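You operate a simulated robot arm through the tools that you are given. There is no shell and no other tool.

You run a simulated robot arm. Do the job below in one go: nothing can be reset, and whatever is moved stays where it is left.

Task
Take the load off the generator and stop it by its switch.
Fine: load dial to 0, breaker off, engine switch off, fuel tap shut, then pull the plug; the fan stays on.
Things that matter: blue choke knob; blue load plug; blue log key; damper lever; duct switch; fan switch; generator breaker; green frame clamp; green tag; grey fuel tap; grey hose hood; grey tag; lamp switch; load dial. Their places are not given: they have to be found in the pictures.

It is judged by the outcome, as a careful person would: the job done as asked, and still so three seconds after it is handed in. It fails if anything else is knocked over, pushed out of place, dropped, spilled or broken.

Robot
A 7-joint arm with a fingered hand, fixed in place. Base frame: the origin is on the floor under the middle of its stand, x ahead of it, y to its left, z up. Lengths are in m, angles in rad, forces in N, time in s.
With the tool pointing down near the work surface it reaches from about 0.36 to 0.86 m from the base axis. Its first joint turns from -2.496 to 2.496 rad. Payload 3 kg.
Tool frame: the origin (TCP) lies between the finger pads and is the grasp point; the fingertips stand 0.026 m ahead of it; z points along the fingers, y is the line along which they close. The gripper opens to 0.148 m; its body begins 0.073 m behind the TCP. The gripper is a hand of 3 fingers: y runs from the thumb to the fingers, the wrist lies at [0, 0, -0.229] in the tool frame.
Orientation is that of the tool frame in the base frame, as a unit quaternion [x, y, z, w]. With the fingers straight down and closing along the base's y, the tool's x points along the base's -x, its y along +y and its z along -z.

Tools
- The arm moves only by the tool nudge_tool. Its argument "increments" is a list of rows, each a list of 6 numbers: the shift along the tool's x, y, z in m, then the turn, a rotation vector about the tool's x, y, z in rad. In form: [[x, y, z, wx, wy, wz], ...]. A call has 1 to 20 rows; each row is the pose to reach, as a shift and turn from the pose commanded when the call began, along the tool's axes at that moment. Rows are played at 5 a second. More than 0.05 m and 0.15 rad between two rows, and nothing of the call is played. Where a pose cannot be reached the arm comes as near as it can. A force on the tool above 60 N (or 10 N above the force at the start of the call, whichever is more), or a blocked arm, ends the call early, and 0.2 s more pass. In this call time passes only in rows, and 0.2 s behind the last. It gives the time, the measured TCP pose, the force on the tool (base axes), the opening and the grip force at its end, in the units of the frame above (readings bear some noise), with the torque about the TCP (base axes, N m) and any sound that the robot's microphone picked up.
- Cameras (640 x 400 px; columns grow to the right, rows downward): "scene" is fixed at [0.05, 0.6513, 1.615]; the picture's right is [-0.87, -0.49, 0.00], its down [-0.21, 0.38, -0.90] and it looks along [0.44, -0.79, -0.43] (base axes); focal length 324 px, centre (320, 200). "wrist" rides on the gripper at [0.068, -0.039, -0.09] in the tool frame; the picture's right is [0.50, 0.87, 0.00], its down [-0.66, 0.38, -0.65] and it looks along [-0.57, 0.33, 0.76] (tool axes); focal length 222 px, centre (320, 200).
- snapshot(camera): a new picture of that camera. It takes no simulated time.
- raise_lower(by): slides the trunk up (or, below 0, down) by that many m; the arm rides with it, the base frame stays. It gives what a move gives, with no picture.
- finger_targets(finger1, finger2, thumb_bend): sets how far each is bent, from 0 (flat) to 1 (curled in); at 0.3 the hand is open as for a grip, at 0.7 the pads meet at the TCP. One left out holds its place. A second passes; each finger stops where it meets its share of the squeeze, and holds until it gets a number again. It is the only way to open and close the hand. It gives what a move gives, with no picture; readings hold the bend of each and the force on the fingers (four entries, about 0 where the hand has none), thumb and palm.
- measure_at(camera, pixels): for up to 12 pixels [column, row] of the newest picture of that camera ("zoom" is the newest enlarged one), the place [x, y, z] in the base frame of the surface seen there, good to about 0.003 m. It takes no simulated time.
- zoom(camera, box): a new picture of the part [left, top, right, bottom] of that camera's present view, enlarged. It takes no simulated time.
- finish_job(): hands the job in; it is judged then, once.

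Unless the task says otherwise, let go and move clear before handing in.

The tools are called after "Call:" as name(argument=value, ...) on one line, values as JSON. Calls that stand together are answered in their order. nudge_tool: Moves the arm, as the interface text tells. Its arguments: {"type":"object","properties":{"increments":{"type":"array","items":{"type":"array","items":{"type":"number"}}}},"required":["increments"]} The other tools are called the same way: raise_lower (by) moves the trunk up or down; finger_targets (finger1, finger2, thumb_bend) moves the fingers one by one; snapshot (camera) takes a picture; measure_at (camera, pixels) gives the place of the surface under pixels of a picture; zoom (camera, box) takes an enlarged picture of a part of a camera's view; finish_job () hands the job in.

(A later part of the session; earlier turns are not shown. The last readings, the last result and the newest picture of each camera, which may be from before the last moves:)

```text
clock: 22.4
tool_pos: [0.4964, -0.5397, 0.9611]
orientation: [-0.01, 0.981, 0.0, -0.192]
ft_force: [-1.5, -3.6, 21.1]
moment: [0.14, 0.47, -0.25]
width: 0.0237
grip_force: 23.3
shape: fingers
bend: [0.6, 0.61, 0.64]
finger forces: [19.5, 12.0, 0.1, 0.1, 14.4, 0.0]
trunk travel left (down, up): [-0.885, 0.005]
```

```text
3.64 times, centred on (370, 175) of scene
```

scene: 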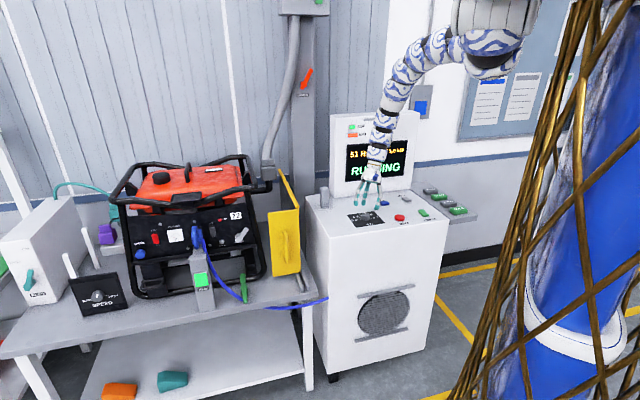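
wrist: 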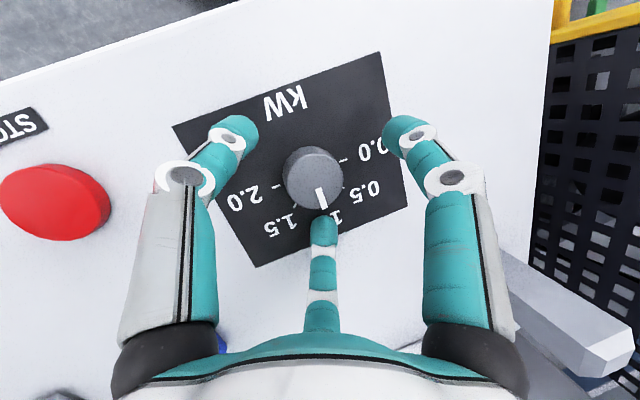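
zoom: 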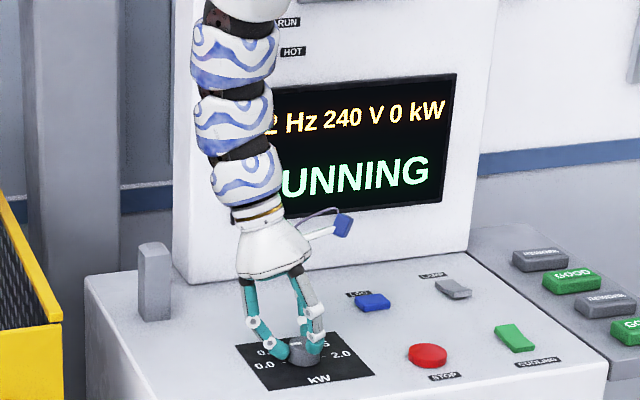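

The screen reads "240 V 0 kW" and there's a small resisting torque, so the dial is at its 0 stop. I'll open the fingers and lift straight up.

Call:
finger_targets(finger1=0.46, finger2=0.5, thumb_bend=0.46)

Call:
nudge_tool(increments=[[0.0113, 0, -0.0278, 0, 0, 0], [0.0227, 0.0005, -0.0556, 0, 0, 0], [0.034, 0.0008, -0.0834, 0, 0, 0]])

Call:
zoom(camera="scene", box=[310, 120, 430, 230])

Call:
snapshot(camera="wrist")

```text
clock: 23.4
tool_pos: [0.4962, -0.54, 0.9607]
orientation: [-0.009, 0.981, 0.001, -0.192]
ft_force: [1.6, -1.4, 13.9]
moment: [0.11, -0.29, -0.04]
width: 0.0749
grip_force: 6.8
shape: fingers
bend: [0.46, 0.56, 0.46]
finger forces: [0.0, 14.0, 0.1, 0.0, 0.0, 0.0]
trunk travel left (down, up): [-0.885, 0.005]
```

```text
clock: 24.2
tool_pos: [0.497, -0.541, 1.052]
orientation: [-0.008, 0.981, 0.003, -0.193]
ft_force: [-0.2, -0.8, 0.2]
moment: [-0.02, 0.02, -0.02]
width: 0.0745
grip_force: 0.1
shape: fingers
bend: [0.46, 0.5, 0.46]
finger forces: [0.0, 0.0, 0.0, 0.0, 0.0, 0.1]
trunk travel left (down, up): [-0.885, 0.005]
```

```text
3.64 times, centred on (370, 175) of scene
```

zoom: 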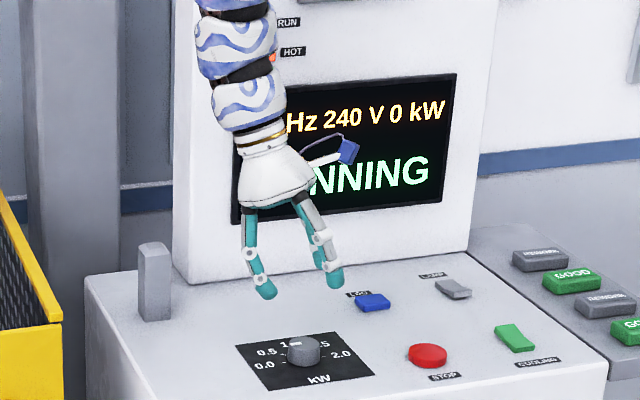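

```text
taken
```

wrist: 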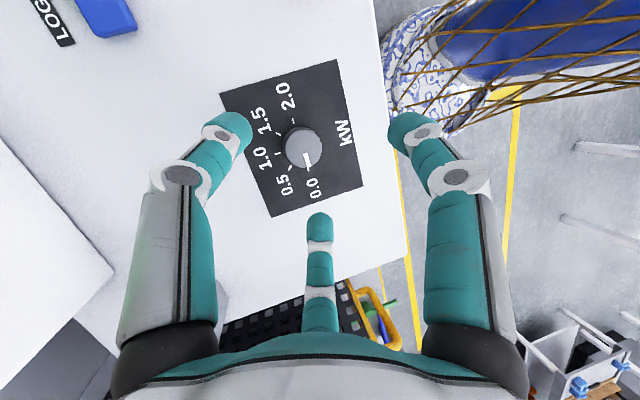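

The dial is confirmed at 0.0 in the wrist view (pixel (303,150)). Now for the panel: I measure the frame tube, post and plug to plan the approach to the grey breaker.

Call:
snapshot(camera="scene")

Call:
measure_at(camera="scene", pixels=[[130, 203], [170, 204], [200, 206], [230, 197], [250, 187], [203, 196], [260, 220], [266, 255], [240, 245], [220, 250], [180, 258], [150, 270]])

Call:
zoom(camera="scene", box=[170, 220, 234, 260])

Call:
measure_at(camera="zoom", pixels=[[250, 260], [210, 260], [320, 270], [270, 200], [285, 330], [250, 345], [310, 350], [240, 80], [270, 120], [300, 130], [330, 200], [260, 310]])

```text
taken
```

scene: 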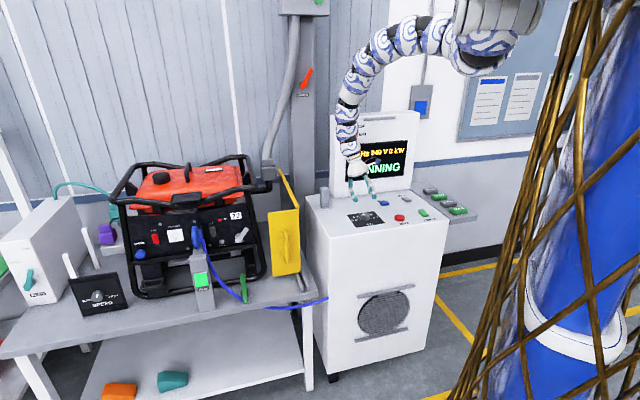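

```text
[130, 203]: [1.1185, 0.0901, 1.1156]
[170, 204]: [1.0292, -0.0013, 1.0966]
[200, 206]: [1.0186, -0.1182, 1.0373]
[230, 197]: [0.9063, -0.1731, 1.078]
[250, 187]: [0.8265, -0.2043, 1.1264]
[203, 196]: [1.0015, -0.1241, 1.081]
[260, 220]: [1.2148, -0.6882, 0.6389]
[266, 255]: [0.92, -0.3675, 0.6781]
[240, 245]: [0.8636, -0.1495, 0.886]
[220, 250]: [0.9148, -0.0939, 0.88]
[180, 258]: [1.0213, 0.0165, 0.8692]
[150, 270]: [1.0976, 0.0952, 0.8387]
```

```text
10.00 times, centred on (202, 240) of scene
```

zoom: 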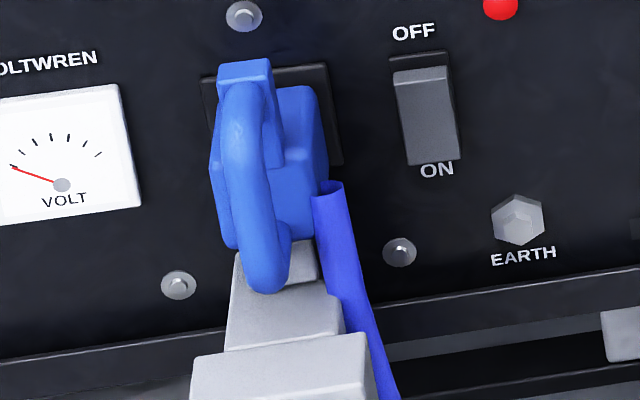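

```text
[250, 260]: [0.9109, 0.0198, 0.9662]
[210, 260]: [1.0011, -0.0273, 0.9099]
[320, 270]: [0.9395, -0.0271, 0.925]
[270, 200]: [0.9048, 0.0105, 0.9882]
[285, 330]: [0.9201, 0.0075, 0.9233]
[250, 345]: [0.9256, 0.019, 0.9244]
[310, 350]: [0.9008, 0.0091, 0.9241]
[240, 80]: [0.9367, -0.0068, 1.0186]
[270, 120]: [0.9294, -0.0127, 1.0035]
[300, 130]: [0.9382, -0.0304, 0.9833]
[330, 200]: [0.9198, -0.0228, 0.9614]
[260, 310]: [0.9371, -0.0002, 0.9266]
```

The panel plane is at n = -0.728, the frame tube is flush with it, and the post top is at z 0.925 under the plug. I'll measure the breaker rocker's profile and the engine rocker's profile to see which half stands out.

Call:
measure_at(camera="zoom", pixels=[[420, 62], [420, 78], [423, 90], [426, 105], [428, 120], [431, 135], [434, 150], [436, 158], [453, 130], [480, 120], [370, 120], [520, 215]])

Call:
zoom(camera="scene", box=[146, 218, 194, 248])

Call:
measure_at(camera="zoom", pixels=[[335, 180], [335, 200], [340, 220], [343, 240], [346, 260], [350, 280], [353, 295], [300, 240], [420, 260], [360, 170], [500, 200], [230, 250]])

Call:
zoom(camera="scene", box=[222, 218, 270, 248])

```text
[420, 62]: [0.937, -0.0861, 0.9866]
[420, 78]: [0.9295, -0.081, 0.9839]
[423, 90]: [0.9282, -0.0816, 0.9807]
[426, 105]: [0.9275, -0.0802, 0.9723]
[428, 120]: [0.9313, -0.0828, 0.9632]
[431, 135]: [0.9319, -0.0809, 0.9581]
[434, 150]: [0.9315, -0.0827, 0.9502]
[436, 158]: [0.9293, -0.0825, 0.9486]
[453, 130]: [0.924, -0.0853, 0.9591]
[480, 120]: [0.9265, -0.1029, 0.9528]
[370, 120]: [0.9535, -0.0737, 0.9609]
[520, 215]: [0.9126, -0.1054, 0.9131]
```

```text
13.33 times, centred on (170, 233) of scene
```

zoom: 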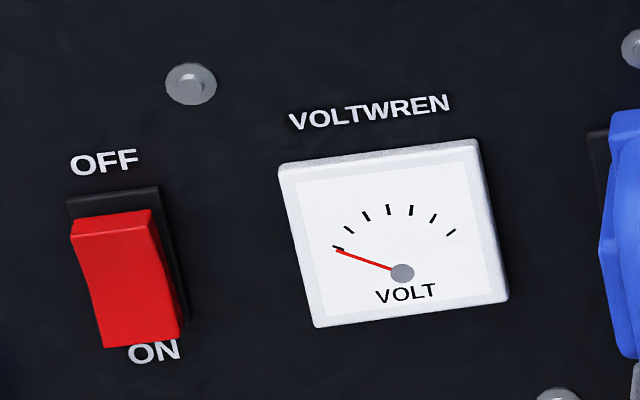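

```text
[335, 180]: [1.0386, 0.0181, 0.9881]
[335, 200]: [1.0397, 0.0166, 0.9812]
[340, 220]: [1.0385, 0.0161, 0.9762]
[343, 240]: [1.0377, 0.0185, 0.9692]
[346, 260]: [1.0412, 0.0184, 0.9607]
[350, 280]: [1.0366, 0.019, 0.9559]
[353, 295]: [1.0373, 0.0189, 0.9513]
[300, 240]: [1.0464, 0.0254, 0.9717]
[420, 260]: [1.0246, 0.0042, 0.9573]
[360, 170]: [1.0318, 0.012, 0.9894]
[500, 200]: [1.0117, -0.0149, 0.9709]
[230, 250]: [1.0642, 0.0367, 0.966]
```

```text
13.33 times, centred on (246, 233) of scene
```

zoom: 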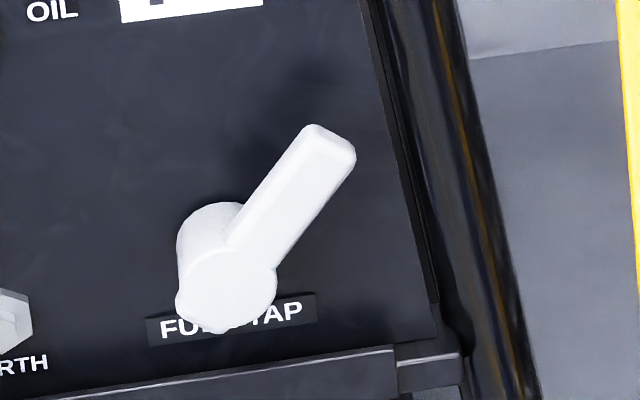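

The breaker's upper (OFF) half stands out about 14 mm, so pressing the top half turns it off. The engine rocker is actually at scene pixel (155,239); I'll measure it and the fuel tap parts.

Call:
measure_at(camera="zoom", pixels=[[225, 290], [260, 250], [310, 165], [335, 150], [200, 230], [215, 315], [290, 310], [165, 330], [400, 300], [320, 60], [180, 120], [420, 370]])

Call:
zoom(camera="scene", box=[136, 222, 176, 247])

Call:
measure_at(camera="scene", pixels=[[154, 234], [155, 236], [155, 238], [156, 240], [156, 242], [157, 244], [154, 232], [151, 238], [160, 238], [141, 253]])

```text
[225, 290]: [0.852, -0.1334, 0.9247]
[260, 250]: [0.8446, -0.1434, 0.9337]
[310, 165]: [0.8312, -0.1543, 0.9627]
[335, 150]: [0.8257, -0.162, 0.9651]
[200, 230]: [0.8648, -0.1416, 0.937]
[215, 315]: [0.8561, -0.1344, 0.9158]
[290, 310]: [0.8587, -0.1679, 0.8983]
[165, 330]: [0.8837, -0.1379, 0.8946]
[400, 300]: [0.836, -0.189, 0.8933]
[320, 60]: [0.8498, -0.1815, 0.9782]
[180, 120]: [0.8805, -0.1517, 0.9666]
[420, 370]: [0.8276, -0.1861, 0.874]
```

```text
16.00 times, centred on (156, 234) of scene
```

zoom: 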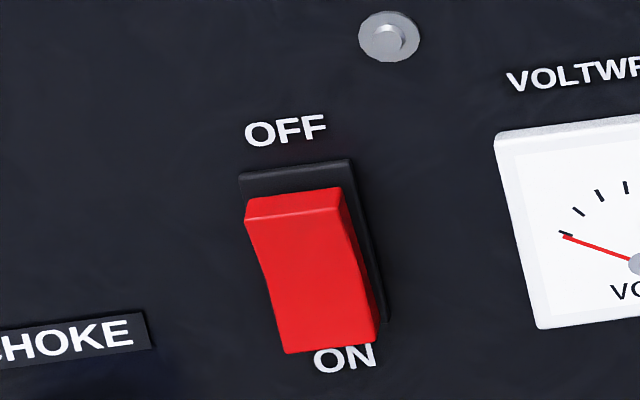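

```text
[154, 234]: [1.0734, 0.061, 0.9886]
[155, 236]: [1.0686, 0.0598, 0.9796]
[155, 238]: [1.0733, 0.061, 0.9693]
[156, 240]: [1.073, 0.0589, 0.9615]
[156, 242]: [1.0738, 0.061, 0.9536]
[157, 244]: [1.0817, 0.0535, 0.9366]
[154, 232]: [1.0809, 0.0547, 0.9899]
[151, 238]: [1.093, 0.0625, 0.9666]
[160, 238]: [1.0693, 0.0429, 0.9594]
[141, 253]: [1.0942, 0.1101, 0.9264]
```

I have the engine rocker's top half at about (1.070, 0.060, 0.981) and the breaker's at (0.929, -0.081, 0.978). Before moving the arm over there I check the heights of the guard and frame corners on the way.

Call:
zoom(camera="scene", box=[230, 150, 310, 220])

Call:
measure_at(camera="scene", pixels=[[279, 171], [288, 190], [297, 209], [272, 212], [250, 160], [254, 175], [256, 185], [118, 195], [135, 165], [190, 165], [188, 172], [262, 186]])

```text
5.71 times, centred on (270, 185) of scene
```

zoom: 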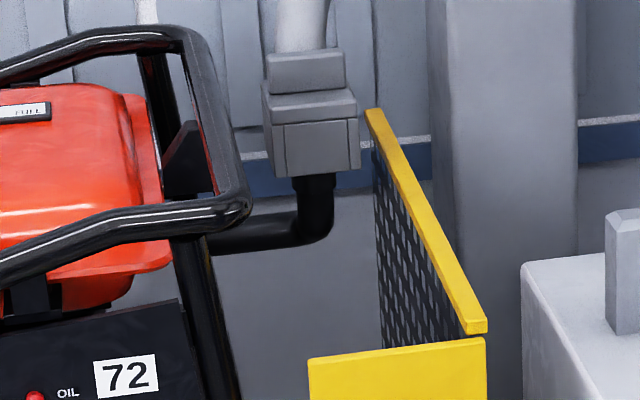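

```text
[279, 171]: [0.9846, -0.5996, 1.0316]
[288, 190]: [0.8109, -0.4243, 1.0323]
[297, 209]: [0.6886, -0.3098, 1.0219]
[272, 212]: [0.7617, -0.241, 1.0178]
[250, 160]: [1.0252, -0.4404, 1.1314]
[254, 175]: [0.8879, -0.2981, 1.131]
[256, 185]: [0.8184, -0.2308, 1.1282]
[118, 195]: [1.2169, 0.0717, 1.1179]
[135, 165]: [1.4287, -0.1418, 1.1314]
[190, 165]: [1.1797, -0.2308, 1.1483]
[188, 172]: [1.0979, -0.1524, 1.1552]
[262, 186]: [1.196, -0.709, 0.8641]
```

The guard top is at z 1.032 and the frame top at 1.131. I'll carry the hand, keeping its lean, up and around over the guard at about z 1.20.

Call:
nudge_tool(increments=[[-0.026, 0.0158, -0.023, 0, 0, 0], [-0.052, 0.0316, -0.0461, 0, 0, 0], [-0.0781, 0.0475, -0.0691, 0, 0, 0], [-0.1041, 0.0633, -0.0922, 0, 0, 0], [-0.1301, 0.0791, -0.1152, 0, 0, 0], [-0.1449, 0.1056, -0.1372, 0, 0, 0], [-0.1597, 0.1321, -0.1592, 0, 0, 0], [-0.1746, 0.1586, -0.1812, 0, 0, 0], [-0.1894, 0.1851, -0.2032, 0, 0, 0], [-0.2042, 0.2116, -0.2252, 0, 0, 0], [-0.219, 0.2381, -0.2472, 0, 0, 0]])

Call:
snapshot(camera="scene")

```text
clock: 26.6
tool_pos: [0.7893, -0.2982, 1.1987]
orientation: [-0.009, 0.981, 0.001, -0.193]
ft_force: [0.2, 0.0, -0.4]
moment: [-0.02, 0.04, 0.01]
width: 0.0748
grip_force: 0.0
shape: fingers
bend: [0.46, 0.5, 0.46]
finger forces: [0.1, 0.0, 0.1, 0.0, 0.0, 0.1]
trunk travel left (down, up): [-0.885, 0.005]
```

```text
taken
```

scene: 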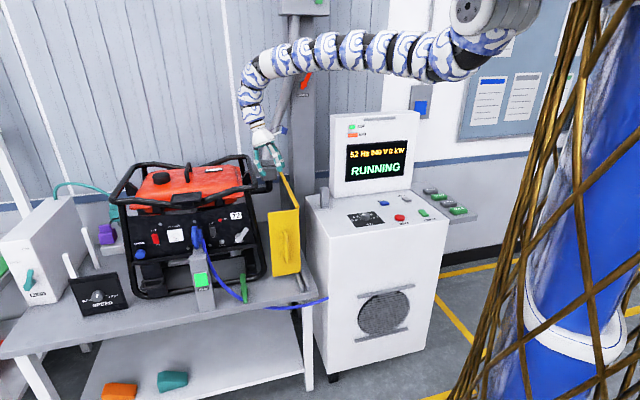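

The hand is clear above the guard corner at (0.789, -0.298, 1.199). I'll shape the hand for pressing: fingers 1 and 2 fully curled, thumb extended, and look at the result.

Call:
finger_targets(finger1=1.0, finger2=1.0, thumb_bend=0.4)

Call:
zoom(camera="scene", box=[225, 95, 305, 195])

Call:
snapshot(camera="wrist")

```text
clock: 27.6
tool_pos: [0.7881, -0.299, 1.1984]
orientation: [-0.009, 0.981, 0.003, -0.193]
ft_force: [0.4, 0.3, -0.7]
moment: [0.01, 0.0, 0.0]
width: 0.0533
grip_force: 0.0
shape: fingers
bend: [0.91, 1.0, 0.4]
finger forces: [0.1, 0.0, 0.0, 0.0, 0.0, 0.0]
trunk travel left (down, up): [-0.885, 0.005]
```

```text
4.00 times, centred on (265, 145) of scene
```

zoom: 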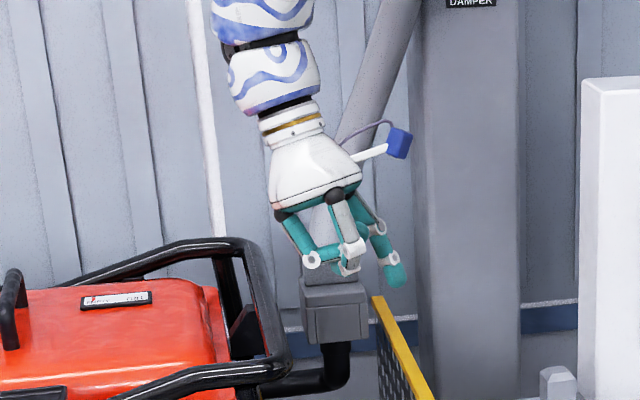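

```text
taken
```

wrist: 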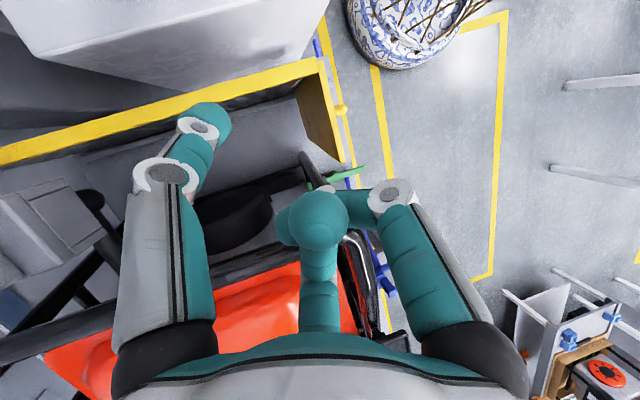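

The thumb now protrudes beyond the curled fingers. I'll carry the hand over the front frame tube at z ≈1.20, turning it to point straight down with the thumb on the panel side, and stop above the breaker.

Call:
nudge_tool(increments=[[-0.0182, 0.0327, -0.0113, 0.0226, -0.0522, -0.1084], [-0.0364, 0.0655, -0.0226, 0.0451, -0.1044, -0.2169], [-0.0546, 0.0982, -0.0339, 0.0677, -0.1566, -0.3253], [-0.0677, 0.133, -0.0362, 0.0903, -0.2087, -0.4338], [-0.0808, 0.1678, -0.0386, 0.1129, -0.2609, -0.5422], [-0.0939, 0.2026, -0.0409, 0.1354, -0.3131, -0.6507], [-0.107, 0.2374, -0.0432, 0.158, -0.3653, -0.7591], [-0.1096, 0.2533, -0.0154, 0.158, -0.3653, -0.7591], [-0.1122, 0.2692, 0.0124, 0.158, -0.3653, -0.7591], [-0.1148, 0.285, 0.0401, 0.158, -0.3653, -0.7591]])

Call:
snapshot(camera="wrist")

Call:
snapshot(camera="scene")

```text
clock: 29.8
tool_pos: [0.8729, -0.0105, 1.1195]
orientation: [-0.384, 0.923, 0.0, -0.001]
ft_force: [-0.4, -0.3, 0.4]
moment: [-0.01, -0.01, -0.02]
width: 0.0536
grip_force: 0.1
shape: fingers
bend: [0.91, 1.0, 0.4]
finger forces: [0.0, 0.0, 0.0, 0.0, 0.0, 0.0]
trunk travel left (down, up): [-0.885, 0.005]
```

```text
taken
```

wrist: 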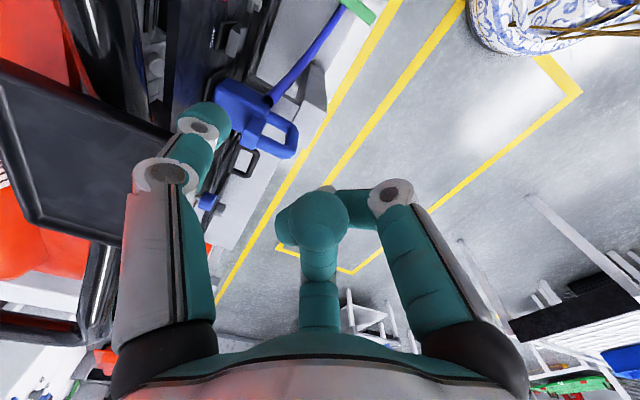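

```text
taken
```

scene: 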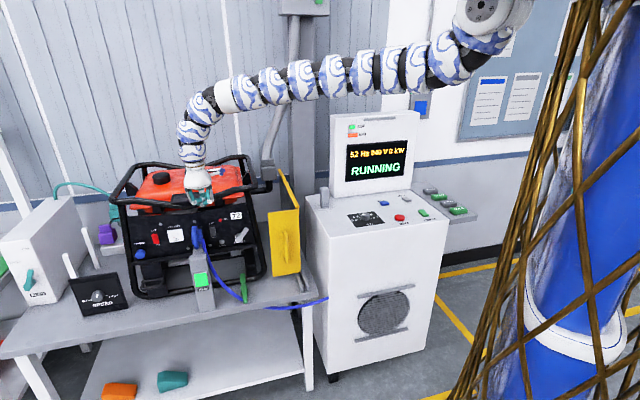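

The hand is now straight down in front of the panel at (0.873, -0.011, 1.120), with the plug at wrist pixel (255,115). Estimating from the view, the thumb's tip only leads its knuckle when less bent, so I'll extend the thumb further and look again.

Call:
finger_targets(thumb_bend=0.18)

Call:
snapshot(camera="wrist")

Call:
zoom(camera="scene", box=[150, 110, 270, 260])

```text
clock: 30.8
tool_pos: [0.8739, -0.012, 1.1203]
orientation: [-0.385, 0.923, 0.0, 0.001]
ft_force: [0.1, -0.9, -0.1]
moment: [0.01, 0.0, 0.01]
width: 0.0765
grip_force: 0.3
shape: fingers
bend: [0.91, 1.0, 0.18]
finger forces: [0.1, 0.1, 0.0, 0.0, 0.4, 0.1]
trunk travel left (down, up): [-0.885, 0.005]
```

```text
taken
```

wrist: 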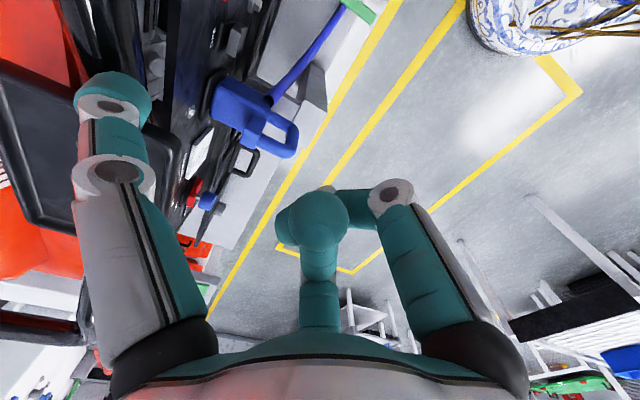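

```text
2.67 times, centred on (210, 185) of scene
```

zoom: 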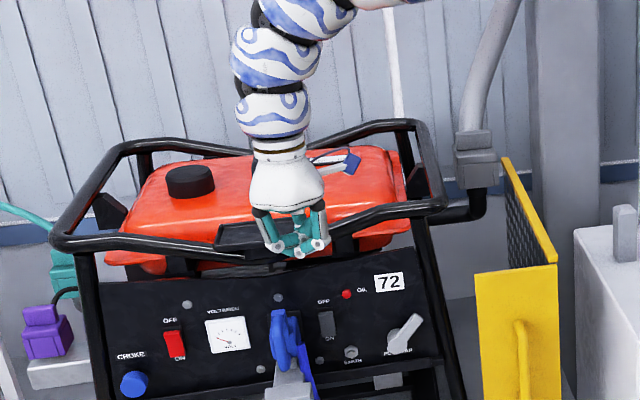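

With the thumb at 0.18 its tip reaches about 0.107 m out from the TCP axis. I'll back the hand away from the panel first, then lower it so the thumb tip is level with the breaker's upper half (z ≈0.98).

Call:
nudge_tool(increments=[[0.005, 0.03, 0, 0, 0, 0], [0.0093, 0.0564, 0, 0, 0, 0], [0.0093, 0.0564, 0.042, 0, 0, 0], [0.0093, 0.0564, 0.084, 0, 0, 0], [0.0093, 0.0564, 0.127, 0, 0, 0]])

Call:
snapshot(camera="wrist")

Call:
zoom(camera="scene", box=[150, 150, 270, 270])

```text
clock: 32.0
tool_pos: [0.8285, 0.0222, 0.9905]
orientation: [-0.384, 0.923, -0.002, 0.001]
ft_force: [-0.3, 0.3, 0.1]
moment: [-0.01, 0.03, 0.04]
width: 0.0766
grip_force: 0.0
shape: fingers
bend: [0.92, 1.0, 0.18]
finger forces: [0.0, 0.1, 0.0, 0.1, 0.1, 0.0]
trunk travel left (down, up): [-0.885, 0.005]
```

```text
taken
```

wrist: 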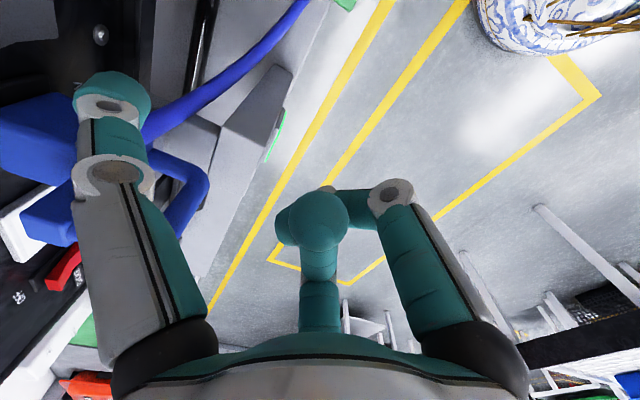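

```text
3.33 times, centred on (210, 210) of scene
```

zoom: 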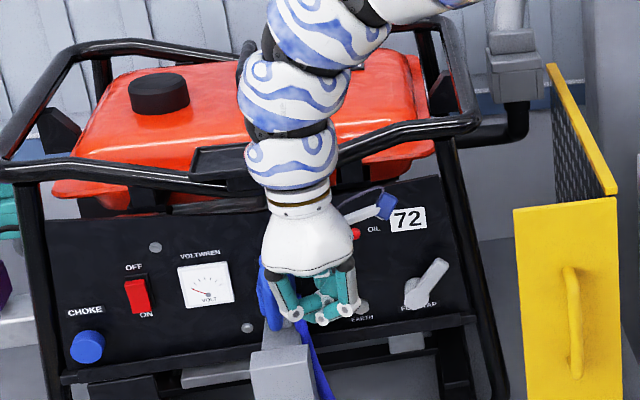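

The thumb is in place beside the plug, about 3 cm short of the rocker (TCP n = -0.570, z 0.9905). I'll advance toward the panel in small steps and watch the force.

Call:
nudge_tool(increments=[[0, -0.01, 0, 0, 0, 0], [0, -0.02, 0, 0, 0, 0], [0, -0.026, 0, 0, 0, 0]])

Call:
zoom(camera="wrist", box=[0, 0, 320, 200])

Call:
measure_at(camera="wrist", pixels=[[100, 85], [80, 85], [90, 80], [110, 78], [140, 90], [30, 130], [30, 220], [100, 35], [120, 40]])

```text
clock: 32.8
tool_pos: [0.847, 0.004, 0.993]
orientation: [-0.384, 0.923, -0.001, -0.001]
ft_force: [-1.2, 1.3, -1.3]
moment: [-0.01, 0.0, 0.02]
width: 0.0772
grip_force: 0.0
shape: fingers
bend: [0.92, 1.0, 0.18]
finger forces: [0.0, 0.0, 0.0, 0.0, 0.1, 0.0]
trunk travel left (down, up): [-0.885, 0.005]
```

```text
2.00 times, centred on (160, 100) of wrist
```

zoom: 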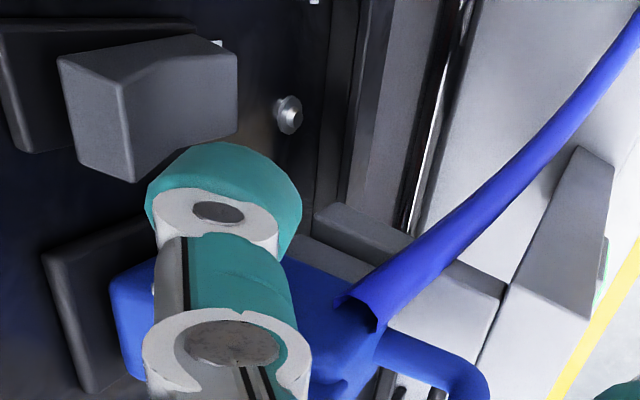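

```text
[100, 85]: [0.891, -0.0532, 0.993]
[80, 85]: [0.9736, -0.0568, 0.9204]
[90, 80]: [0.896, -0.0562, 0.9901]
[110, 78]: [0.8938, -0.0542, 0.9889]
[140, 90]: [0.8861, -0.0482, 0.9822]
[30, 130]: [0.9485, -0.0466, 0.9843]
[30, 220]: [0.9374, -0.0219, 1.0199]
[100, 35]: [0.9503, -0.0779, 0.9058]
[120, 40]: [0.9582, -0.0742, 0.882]
```

The breaker rocker is now clearly visible at zoom (150,100) with the thumb tip (220,190) approaching it. I'll measure the rocker faces against the thumb tip.

Call:
measure_at(camera="zoom", pixels=[[95, 110], [80, 70], [125, 90], [150, 80], [185, 80], [220, 90], [150, 150], [135, 180], [200, 155], [230, 160], [280, 180], [290, 230]])

```text
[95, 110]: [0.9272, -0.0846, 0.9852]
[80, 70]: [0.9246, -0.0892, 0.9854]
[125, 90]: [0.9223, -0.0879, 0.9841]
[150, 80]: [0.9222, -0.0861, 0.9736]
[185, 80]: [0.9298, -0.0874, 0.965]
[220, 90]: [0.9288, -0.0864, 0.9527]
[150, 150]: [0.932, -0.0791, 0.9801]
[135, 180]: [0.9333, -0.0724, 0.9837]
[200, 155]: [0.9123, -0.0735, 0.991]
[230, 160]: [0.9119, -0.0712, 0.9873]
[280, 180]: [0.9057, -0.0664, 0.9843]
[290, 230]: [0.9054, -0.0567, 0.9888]
```

The thumb tip (n ≈ -0.70, z ≈0.98) is lined up with the rocker's upper half and about 1.3 cm from it. I'll drop 4 mm and press forward in small steps.

Call:
nudge_tool(increments=[[0, -0.005, 0.004, 0, 0, 0], [0, -0.01, 0.004, 0, 0, 0], [0, -0.015, 0.004, 0, 0, 0], [0, -0.019, 0.004, 0, 0, 0]])

Call:
zoom(camera="wrist", box=[0, 0, 320, 200])

Call:
zoom(camera="scene", box=[330, 110, 430, 200])

```text
clock: 33.8
tool_pos: [0.8564, -0.008, 0.9895]
orientation: [-0.383, 0.924, -0.001, 0.001]
ft_force: [0.5, 0.5, 0.8]
moment: [-0.03, -0.03, -0.03]
width: 0.0757
grip_force: 0.4
shape: fingers
bend: [0.92, 1.0, 0.19]
finger forces: [0.1, 0.1, 0.0, 0.0, 1.0, 0.0]
out of reach, approached as far as the arm can: row 4
trunk travel left (down, up): [-0.885, 0.005]
```

```text
2.00 times, centred on (160, 100) of wrist
```

zoom: 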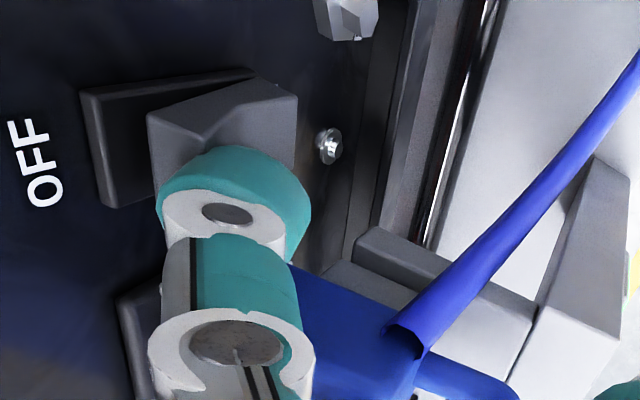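

```text
4.44 times, centred on (380, 155) of scene
```

zoom: 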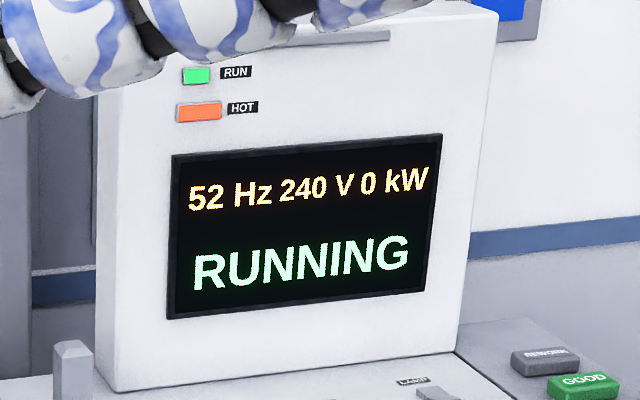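

The press seems to have tipped the rocker: its lower end now stands out at zoom (280,110), although the last step was reported out of reach. I'll verify with measurements.

Call:
measure_at(camera="zoom", pixels=[[165, 120], [160, 150], [175, 140], [200, 125], [225, 120], [250, 120], [275, 115], [290, 120], [270, 150], [105, 130], [120, 100], [60, 100]])

```text
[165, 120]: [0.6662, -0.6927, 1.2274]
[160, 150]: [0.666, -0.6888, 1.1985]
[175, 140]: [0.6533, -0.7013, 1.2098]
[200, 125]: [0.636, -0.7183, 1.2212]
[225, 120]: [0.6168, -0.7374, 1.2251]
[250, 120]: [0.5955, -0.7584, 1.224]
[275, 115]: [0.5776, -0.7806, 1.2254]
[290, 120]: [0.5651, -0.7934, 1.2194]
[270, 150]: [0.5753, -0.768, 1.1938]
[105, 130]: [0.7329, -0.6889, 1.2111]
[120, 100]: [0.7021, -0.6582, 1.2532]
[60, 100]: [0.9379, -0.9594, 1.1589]
```

That measured the latest zoom, which was of the screen. I'll re-zoom the wrist view and measure the rocker again.

Call:
zoom(camera="wrist", box=[0, 0, 320, 200])

Call:
measure_at(camera="zoom", pixels=[[165, 120], [160, 150], [175, 140], [200, 125], [225, 120], [250, 120], [275, 115], [290, 120], [270, 150], [105, 130], [230, 160], [280, 200]])

```text
2.00 times, centred on (160, 100) of wrist
```

zoom: 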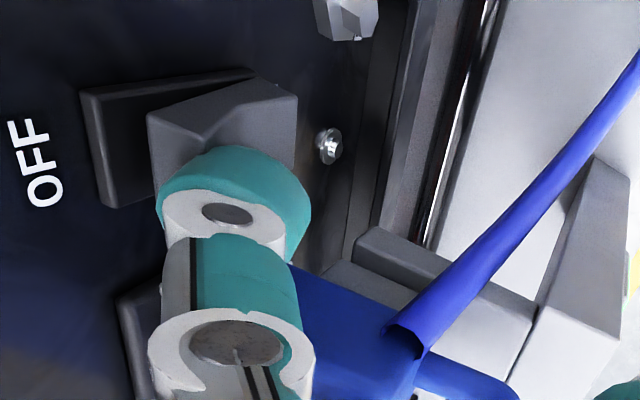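

```text
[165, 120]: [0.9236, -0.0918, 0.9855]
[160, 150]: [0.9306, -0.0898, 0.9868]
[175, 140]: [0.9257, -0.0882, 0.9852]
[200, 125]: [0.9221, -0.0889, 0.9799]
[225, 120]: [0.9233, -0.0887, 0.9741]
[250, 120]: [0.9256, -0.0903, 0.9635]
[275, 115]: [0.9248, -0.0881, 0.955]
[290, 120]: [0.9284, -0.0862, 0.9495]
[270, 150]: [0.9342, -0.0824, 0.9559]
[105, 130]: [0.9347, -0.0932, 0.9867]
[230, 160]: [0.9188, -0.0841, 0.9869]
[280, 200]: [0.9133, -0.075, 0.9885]
```

The rocker's profile is unchanged, so the thumb has only just touched it (1 N). I'll push on a few millimetres more.

Call:
nudge_tool(increments=[[0, -0.004, 0, 0, 0, 0], [0, -0.008, 0, 0, 0, 0], [0, -0.012, 0, 0, 0, 0]])

Call:
zoom(camera="wrist", box=[0, 0, 320, 200])

```text
clock: 34.6
tool_pos: [0.8563, -0.0079, 0.9898]
orientation: [-0.384, 0.923, 0.0, 0.0]
ft_force: [-0.5, 0.9, -0.1]
moment: [0.04, 0.0, 0.02]
width: 0.0762
grip_force: 0.6
shape: fingers
bend: [0.92, 1.0, 0.19]
finger forces: [0.0, 0.0, 0.0, 0.0, 0.9, 0.0]
out of reach, approached as far as the arm can: row 1, 2, 3
trunk travel left (down, up): [-0.885, 0.005]
```

```text
2.00 times, centred on (160, 100) of wrist
```

zoom: 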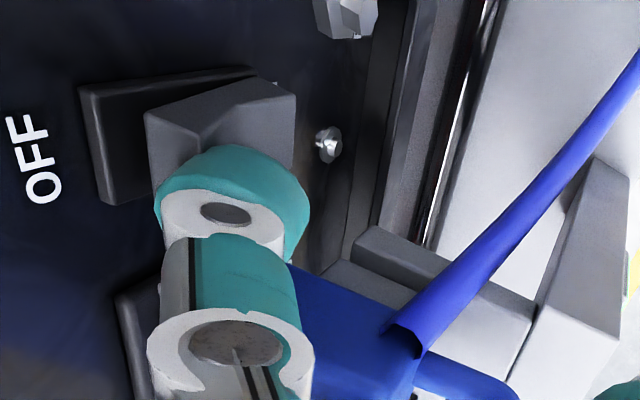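

The arm refuses to go further in this pose (radius 0.856 matches the stated 0.86 limit for a downward tool). Tilting the hand slightly so the wrist stays back while the thumb goes forward should give the needed push.

Call:
nudge_tool(increments=[[0, -0.002, 0.0065, 0.06, 0, 0], [0, -0.006, 0.013, 0.12, 0, 0], [0, -0.011, 0.013, 0.12, 0, 0], [0, -0.016, 0.013, 0.12, 0, 0]])

Call:
zoom(camera="wrist", box=[0, 0, 320, 200])

```text
clock: 35.6
tool_pos: [0.8638, -0.017, 0.9767]
orientation: [-0.384, 0.921, -0.057, 0.024]
ft_force: [-12.1, 10.1, 7.5]
moment: [-0.36, -0.34, -0.09]
width: 0.0668
grip_force: 7.9
shape: fingers
bend: [0.92, 1.0, 0.27]
finger forces: [0.0, 0.1, 0.1, 0.0, 16.2, 0.0]
trunk travel left (down, up): [-0.885, 0.005]
```

```text
2.00 times, centred on (160, 100) of wrist
```

zoom: 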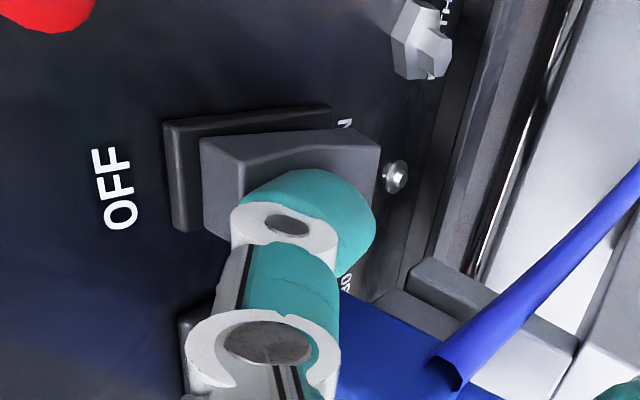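

The thumb now presses with 16 N. I'll measure where the tip sits relative to the rocker.

Call:
measure_at(camera="zoom", pixels=[[220, 165], [215, 200], [245, 165], [270, 155], [300, 150], [330, 145], [360, 145], [375, 165], [300, 185], [340, 195], [365, 220], [190, 150]])

```text
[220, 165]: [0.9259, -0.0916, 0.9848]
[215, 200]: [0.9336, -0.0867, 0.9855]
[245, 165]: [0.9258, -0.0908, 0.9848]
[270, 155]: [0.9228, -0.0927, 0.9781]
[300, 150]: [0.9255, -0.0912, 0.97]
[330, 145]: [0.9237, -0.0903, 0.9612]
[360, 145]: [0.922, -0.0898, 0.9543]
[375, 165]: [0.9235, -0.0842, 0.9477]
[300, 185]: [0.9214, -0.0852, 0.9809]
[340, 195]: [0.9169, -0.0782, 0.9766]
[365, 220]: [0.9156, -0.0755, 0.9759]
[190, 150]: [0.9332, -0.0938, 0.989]
```

The profile has reversed (top at -0.719, bottom at about -0.713), so the rocker has tipped to OFF. I'll back off to check that it stays and look at the screen.

Call:
nudge_tool(increments=[[0, 0.01, 0, 0, 0, 0], [0, 0.02, 0, 0, 0, 0], [0, 0.03, -0.004, 0, 0, 0]])

Call:
zoom(camera="scene", box=[330, 110, 430, 200])

Call:
zoom(camera="wrist", box=[0, 0, 320, 200])

```text
clock: 36.4
tool_pos: [0.8453, 0.002, 0.9768]
orientation: [-0.383, 0.922, -0.056, 0.024]
ft_force: [0.1, -0.7, 0.2]
moment: [0.0, -0.02, -0.01]
width: 0.0767
grip_force: 0.1
shape: fingers
bend: [0.92, 1.0, 0.18]
finger forces: [0.0, 0.1, 0.1, 0.1, 0.0, 0.0]
trunk travel left (down, up): [-0.885, 0.005]
```

```text
4.44 times, centred on (380, 155) of scene
```

zoom: 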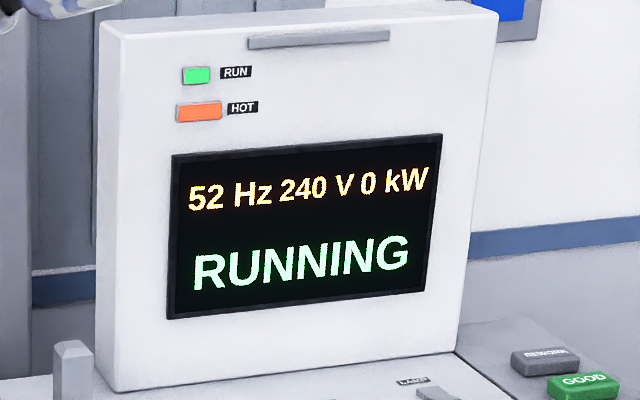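

```text
2.00 times, centred on (160, 100) of wrist
```

zoom: 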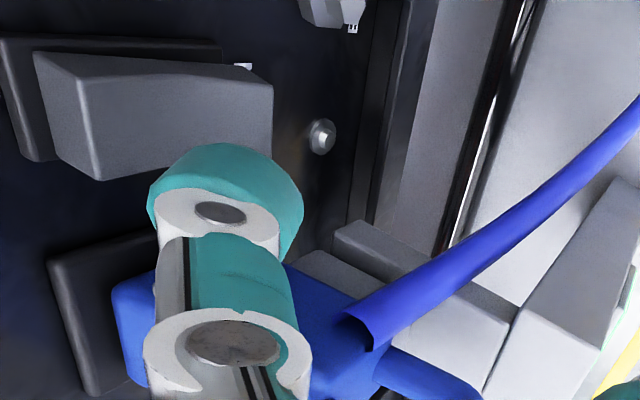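

The screen still shows 52 Hz, 240 V, 0 kW (generator still running), and the rocker's shape looks changed. I'll measure its profile again with the thumb away.

Call:
measure_at(camera="zoom", pixels=[[60, 110], [80, 130], [100, 110], [120, 110], [140, 110], [160, 110], [180, 105], [200, 105], [220, 105], [240, 105], [260, 105], [15, 90]])

Call:
zoom(camera="wrist", box=[0, 0, 160, 100])

```text
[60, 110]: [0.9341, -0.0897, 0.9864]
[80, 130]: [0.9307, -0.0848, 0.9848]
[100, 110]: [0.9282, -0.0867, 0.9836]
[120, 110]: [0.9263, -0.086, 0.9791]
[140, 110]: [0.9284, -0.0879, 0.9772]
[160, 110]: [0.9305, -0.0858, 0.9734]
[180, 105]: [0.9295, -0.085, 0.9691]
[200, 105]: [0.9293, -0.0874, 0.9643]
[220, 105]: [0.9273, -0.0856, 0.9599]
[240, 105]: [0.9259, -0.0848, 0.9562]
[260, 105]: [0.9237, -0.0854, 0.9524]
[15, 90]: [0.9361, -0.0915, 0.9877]
```

```text
4.00 times, centred on (80, 50) of wrist
```

zoom: 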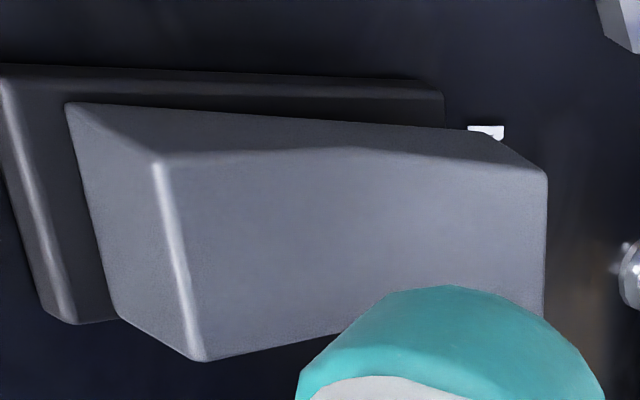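

The lower end of the rocker now stands proud (-0.7135) and the top is recessed (-0.7176), so the breaker is OFF. Next the engine switch: I'll bend the thumb a little, lift clear of the plug, then swing the hand round to point toward the red rocker at about 30° below horizontal.

Call:
finger_targets(thumb_bend=0.42)

Call:
nudge_tool(increments=[[-0.0062, -0.0045, -0.0381, 0, 0, 0], [-0.0124, -0.0089, -0.0762, 0, 0, 0], [-0.0186, -0.0134, -0.1142, 0, 0, 0], [-0.0248, -0.0178, -0.1523, 0, 0, 0], [-0.0441, -0.0198, -0.1482, 0.1145, -0.0247, -0.0375], [-0.0634, -0.0219, -0.1442, 0.229, -0.0494, -0.0751], [-0.0826, -0.0239, -0.1401, 0.3435, -0.0741, -0.1126], [-0.1019, -0.026, -0.1361, 0.458, -0.0988, -0.1502], [-0.1212, -0.028, -0.132, 0.5724, -0.1234, -0.1877], [-0.1405, -0.03, -0.1279, 0.6869, -0.1481, -0.2252], [-0.1597, -0.0321, -0.1239, 0.8014, -0.1728, -0.2628], [-0.179, -0.0341, -0.1198, 0.9159, -0.1975, -0.3003]])

Call:
snapshot(camera="scene")

Call:
snapshot(camera="wrist")

```text
clock: 37.4
tool_pos: [0.8456, 0.0028, 0.9774]
orientation: [-0.383, 0.922, -0.057, 0.024]
ft_force: [-1.2, 0.2, -0.2]
moment: [0.01, -0.01, -0.01]
width: 0.0514
grip_force: 0.0
shape: fingers
bend: [0.92, 1.0, 0.42]
finger forces: [0.0, 0.0, 0.0, 0.0, 0.0, 0.1]
trunk travel left (down, up): [-0.885, 0.005]
```

```text
clock: 40.0
tool_pos: [0.9563, 0.1179, 1.0998]
orientation: [-0.464, 0.742, -0.409, 0.259]
ft_force: [-0.2, 0.1, -0.6]
moment: [-0.04, -0.03, -0.06]
width: 0.0514
grip_force: 0.0
shape: fingers
bend: [0.92, 1.0, 0.42]
finger forces: [0.0, 0.0, 0.0, 0.0, 0.1, 0.0]
out of reach, approached as far as the arm can: row 11, 12
trunk travel left (down, up): [-0.885, 0.005]
```

```text
taken
```

scene: 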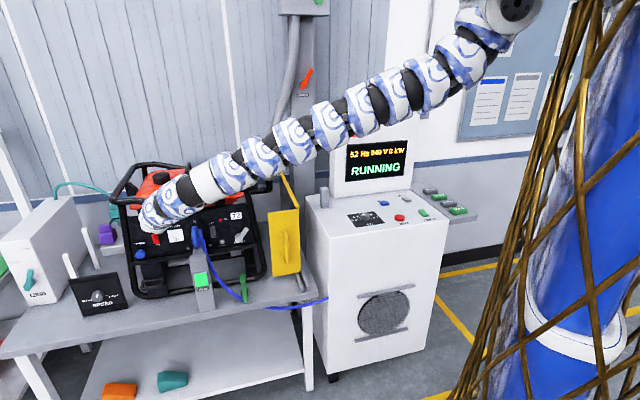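

```text
taken
```

wrist: 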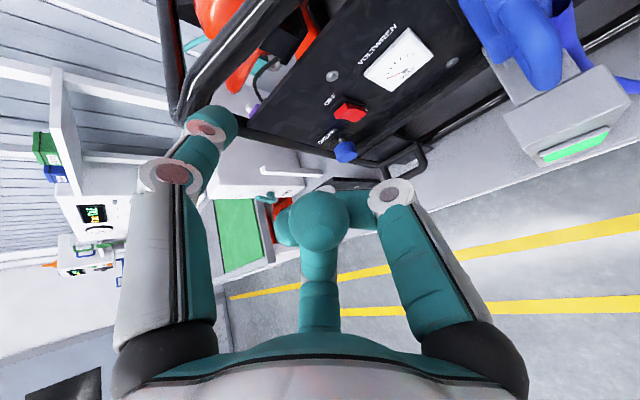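

The arm is stretched straight here (TCP (0.956, 0.118, 1.100)), so the shoulder needs to come down. I'll lower the trunk in 0.1 m steps, each time lifting the hand back by the same amount.

Call:
raise_lower(by=-0.1)

Call:
nudge_tool(increments=[[-0.0002, -0.0282, -0.0177, 0, 0, 0], [-0.0003, -0.0565, -0.0355, 0, 0, 0], [-0.0005, -0.0847, -0.0532, 0, 0, 0]])

Call:
raise_lower(by=-0.1)

Call:
nudge_tool(increments=[[-0.0002, -0.0282, -0.0177, 0, 0, 0], [-0.0003, -0.0565, -0.0355, 0, 0, 0], [-0.0005, -0.0847, -0.0532, 0, 0, 0]])

Call:
snapshot(camera="scene")

```text
clock: 41.3
tool_pos: [0.9567, 0.1171, 0.9981]
orientation: [-0.465, 0.742, -0.408, 0.259]
ft_force: [-0.3, -0.7, -0.5]
moment: [0.01, -0.06, -0.03]
width: 0.0513
grip_force: 0.1
shape: fingers
bend: [0.92, 1.0, 0.42]
finger forces: [0.1, 0.0, 0.0, 0.0, 0.0, 0.0]
trunk travel left (down, up): [-0.785, 0.105]
```

```text
clock: 42.1
tool_pos: [0.9573, 0.1176, 1.0984]
orientation: [-0.464, 0.742, -0.408, 0.259]
ft_force: [-0.5, -0.6, 0.8]
moment: [-0.02, 0.01, 0.0]
width: 0.0511
grip_force: 0.0
shape: fingers
bend: [0.92, 1.0, 0.42]
finger forces: [0.0, 0.0, 0.0, 0.1, 0.0, 0.0]
trunk travel left (down, up): [-0.785, 0.105]
```

```text
clock: 43.4
tool_pos: [0.9561, 0.1168, 0.9981]
orientation: [-0.464, 0.742, -0.408, 0.259]
ft_force: [-0.4, 0.6, 0.1]
moment: [0.02, -0.02, 0.03]
width: 0.0514
grip_force: 0.1
shape: fingers
bend: [0.92, 1.0, 0.42]
finger forces: [0.0, 0.1, 0.0, 0.0, 0.0, 0.0]
trunk travel left (down, up): [-0.685, 0.205]
```

```text
clock: 44.2
tool_pos: [0.957, 0.1138, 1.0983]
orientation: [-0.463, 0.743, -0.408, 0.26]
ft_force: [2.1, 0.5, 3.2]
moment: [0.1, 0.28, -0.04]
width: 0.0514
grip_force: 0.0
shape: fingers
bend: [0.92, 1.0, 0.42]
finger forces: [0.1, 0.1, 0.0, 0.1, 0.1, 0.1]
trunk travel left (down, up): [-0.685, 0.205]
```

```text
taken
```

scene: 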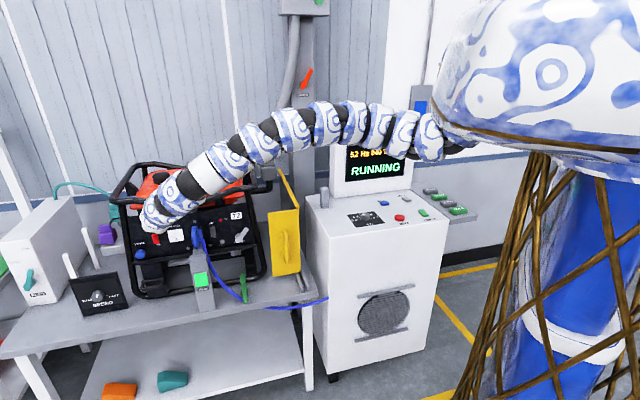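

Both steps worked, though a small 3 N force and slight offset appeared at the end. I'll look at the wrist view before continuing.

Call:
nudge_tool(increments=[[0, 0.0, 0.0, 0, 0, 0]])

Call:
snapshot(camera="wrist")

Call:
zoom(camera="scene", box=[110, 150, 250, 290])

```text
clock: 44.6
tool_pos: [0.9563, 0.1161, 1.0979]
orientation: [-0.464, 0.742, -0.409, 0.258]
ft_force: [0.0, -0.4, 0.5]
moment: [-0.02, -0.01, -0.03]
width: 0.0515
grip_force: 0.0
shape: fingers
bend: [0.92, 1.0, 0.42]
finger forces: [0.0, 0.0, 0.1, 0.0, 0.0, 0.1]
trunk travel left (down, up): [-0.685, 0.205]
```

```text
taken
```

wrist: 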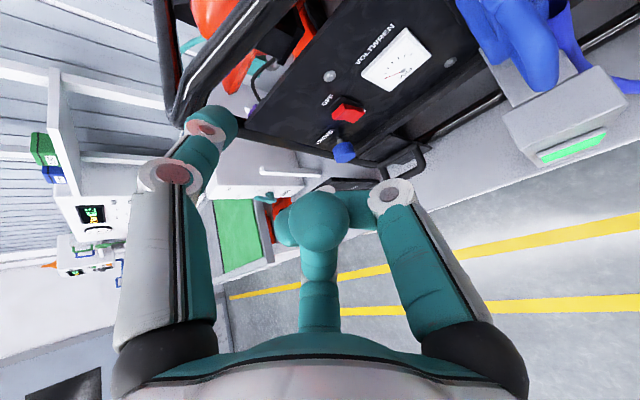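

```text
2.86 times, centred on (180, 220) of scene
```

zoom: 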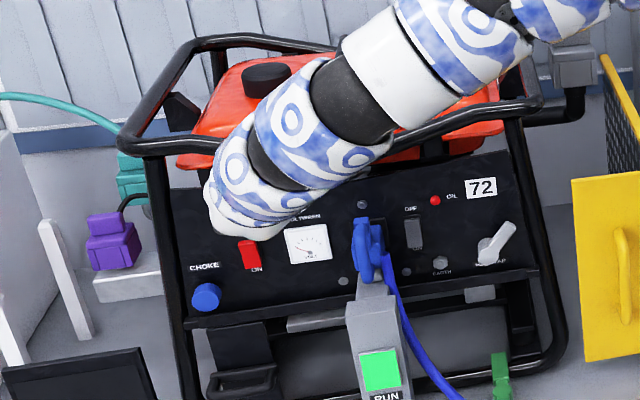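

The force was only a passing transient. Lowering the trunk another 0.15 m brings the hand down level with the red rocker and gives reach; then I'll check alignment.

Call:
raise_lower(by=-0.15)

Call:
snapshot(camera="wrist")

Call:
zoom(camera="wrist", box=[140, 20, 460, 220])

```text
clock: 46.4
tool_pos: [0.955, 0.1164, 0.9472]
orientation: [-0.464, 0.742, -0.409, 0.259]
ft_force: [0.6, -1.2, 0.3]
moment: [-0.01, 0.01, -0.03]
width: 0.0515
grip_force: 0.2
shape: fingers
bend: [0.92, 1.0, 0.42]
finger forces: [0.0, 0.1, 0.0, 0.1, 0.0, 0.1]
trunk travel left (down, up): [-0.535, 0.355]
```

```text
taken
```

wrist: 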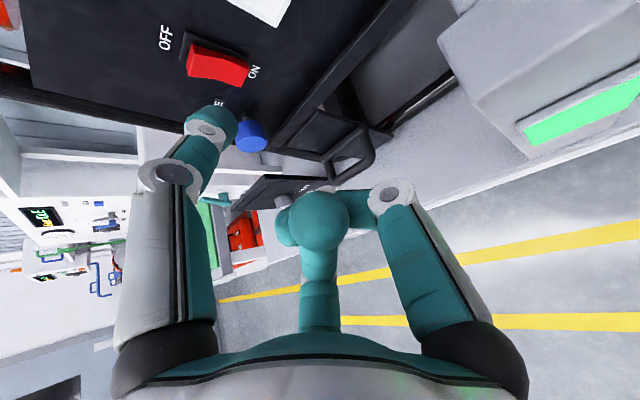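

```text
2.00 times, centred on (300, 120) of wrist
```

zoom: 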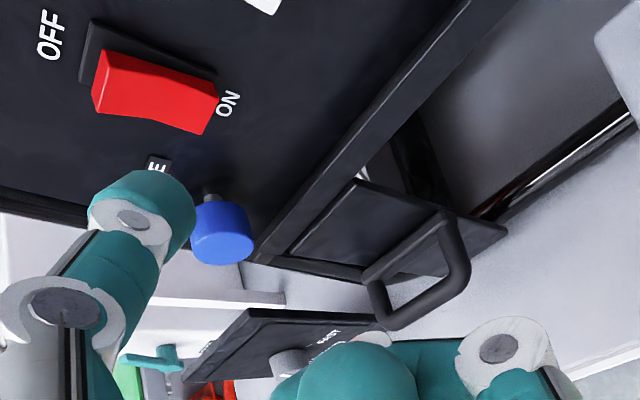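

The red rocker is clearly visible at zoom (150,90) with OFF at its left (upper) end, and the thumb tip at (150,205). I'll measure both.

Call:
measure_at(camera="zoom", pixels=[[98, 85], [115, 75], [125, 95], [150, 85], [165, 100], [190, 100], [205, 120], [150, 180], [120, 190], [180, 200], [225, 235], [90, 55]])

```text
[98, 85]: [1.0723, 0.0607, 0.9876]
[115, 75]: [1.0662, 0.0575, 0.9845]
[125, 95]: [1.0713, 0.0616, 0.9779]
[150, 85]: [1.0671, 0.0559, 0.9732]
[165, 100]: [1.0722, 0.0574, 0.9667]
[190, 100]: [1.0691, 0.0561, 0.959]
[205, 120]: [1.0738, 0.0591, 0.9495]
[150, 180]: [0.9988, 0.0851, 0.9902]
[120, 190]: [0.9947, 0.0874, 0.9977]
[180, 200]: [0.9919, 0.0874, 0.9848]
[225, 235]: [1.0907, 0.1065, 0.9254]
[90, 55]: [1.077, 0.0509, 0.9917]
```

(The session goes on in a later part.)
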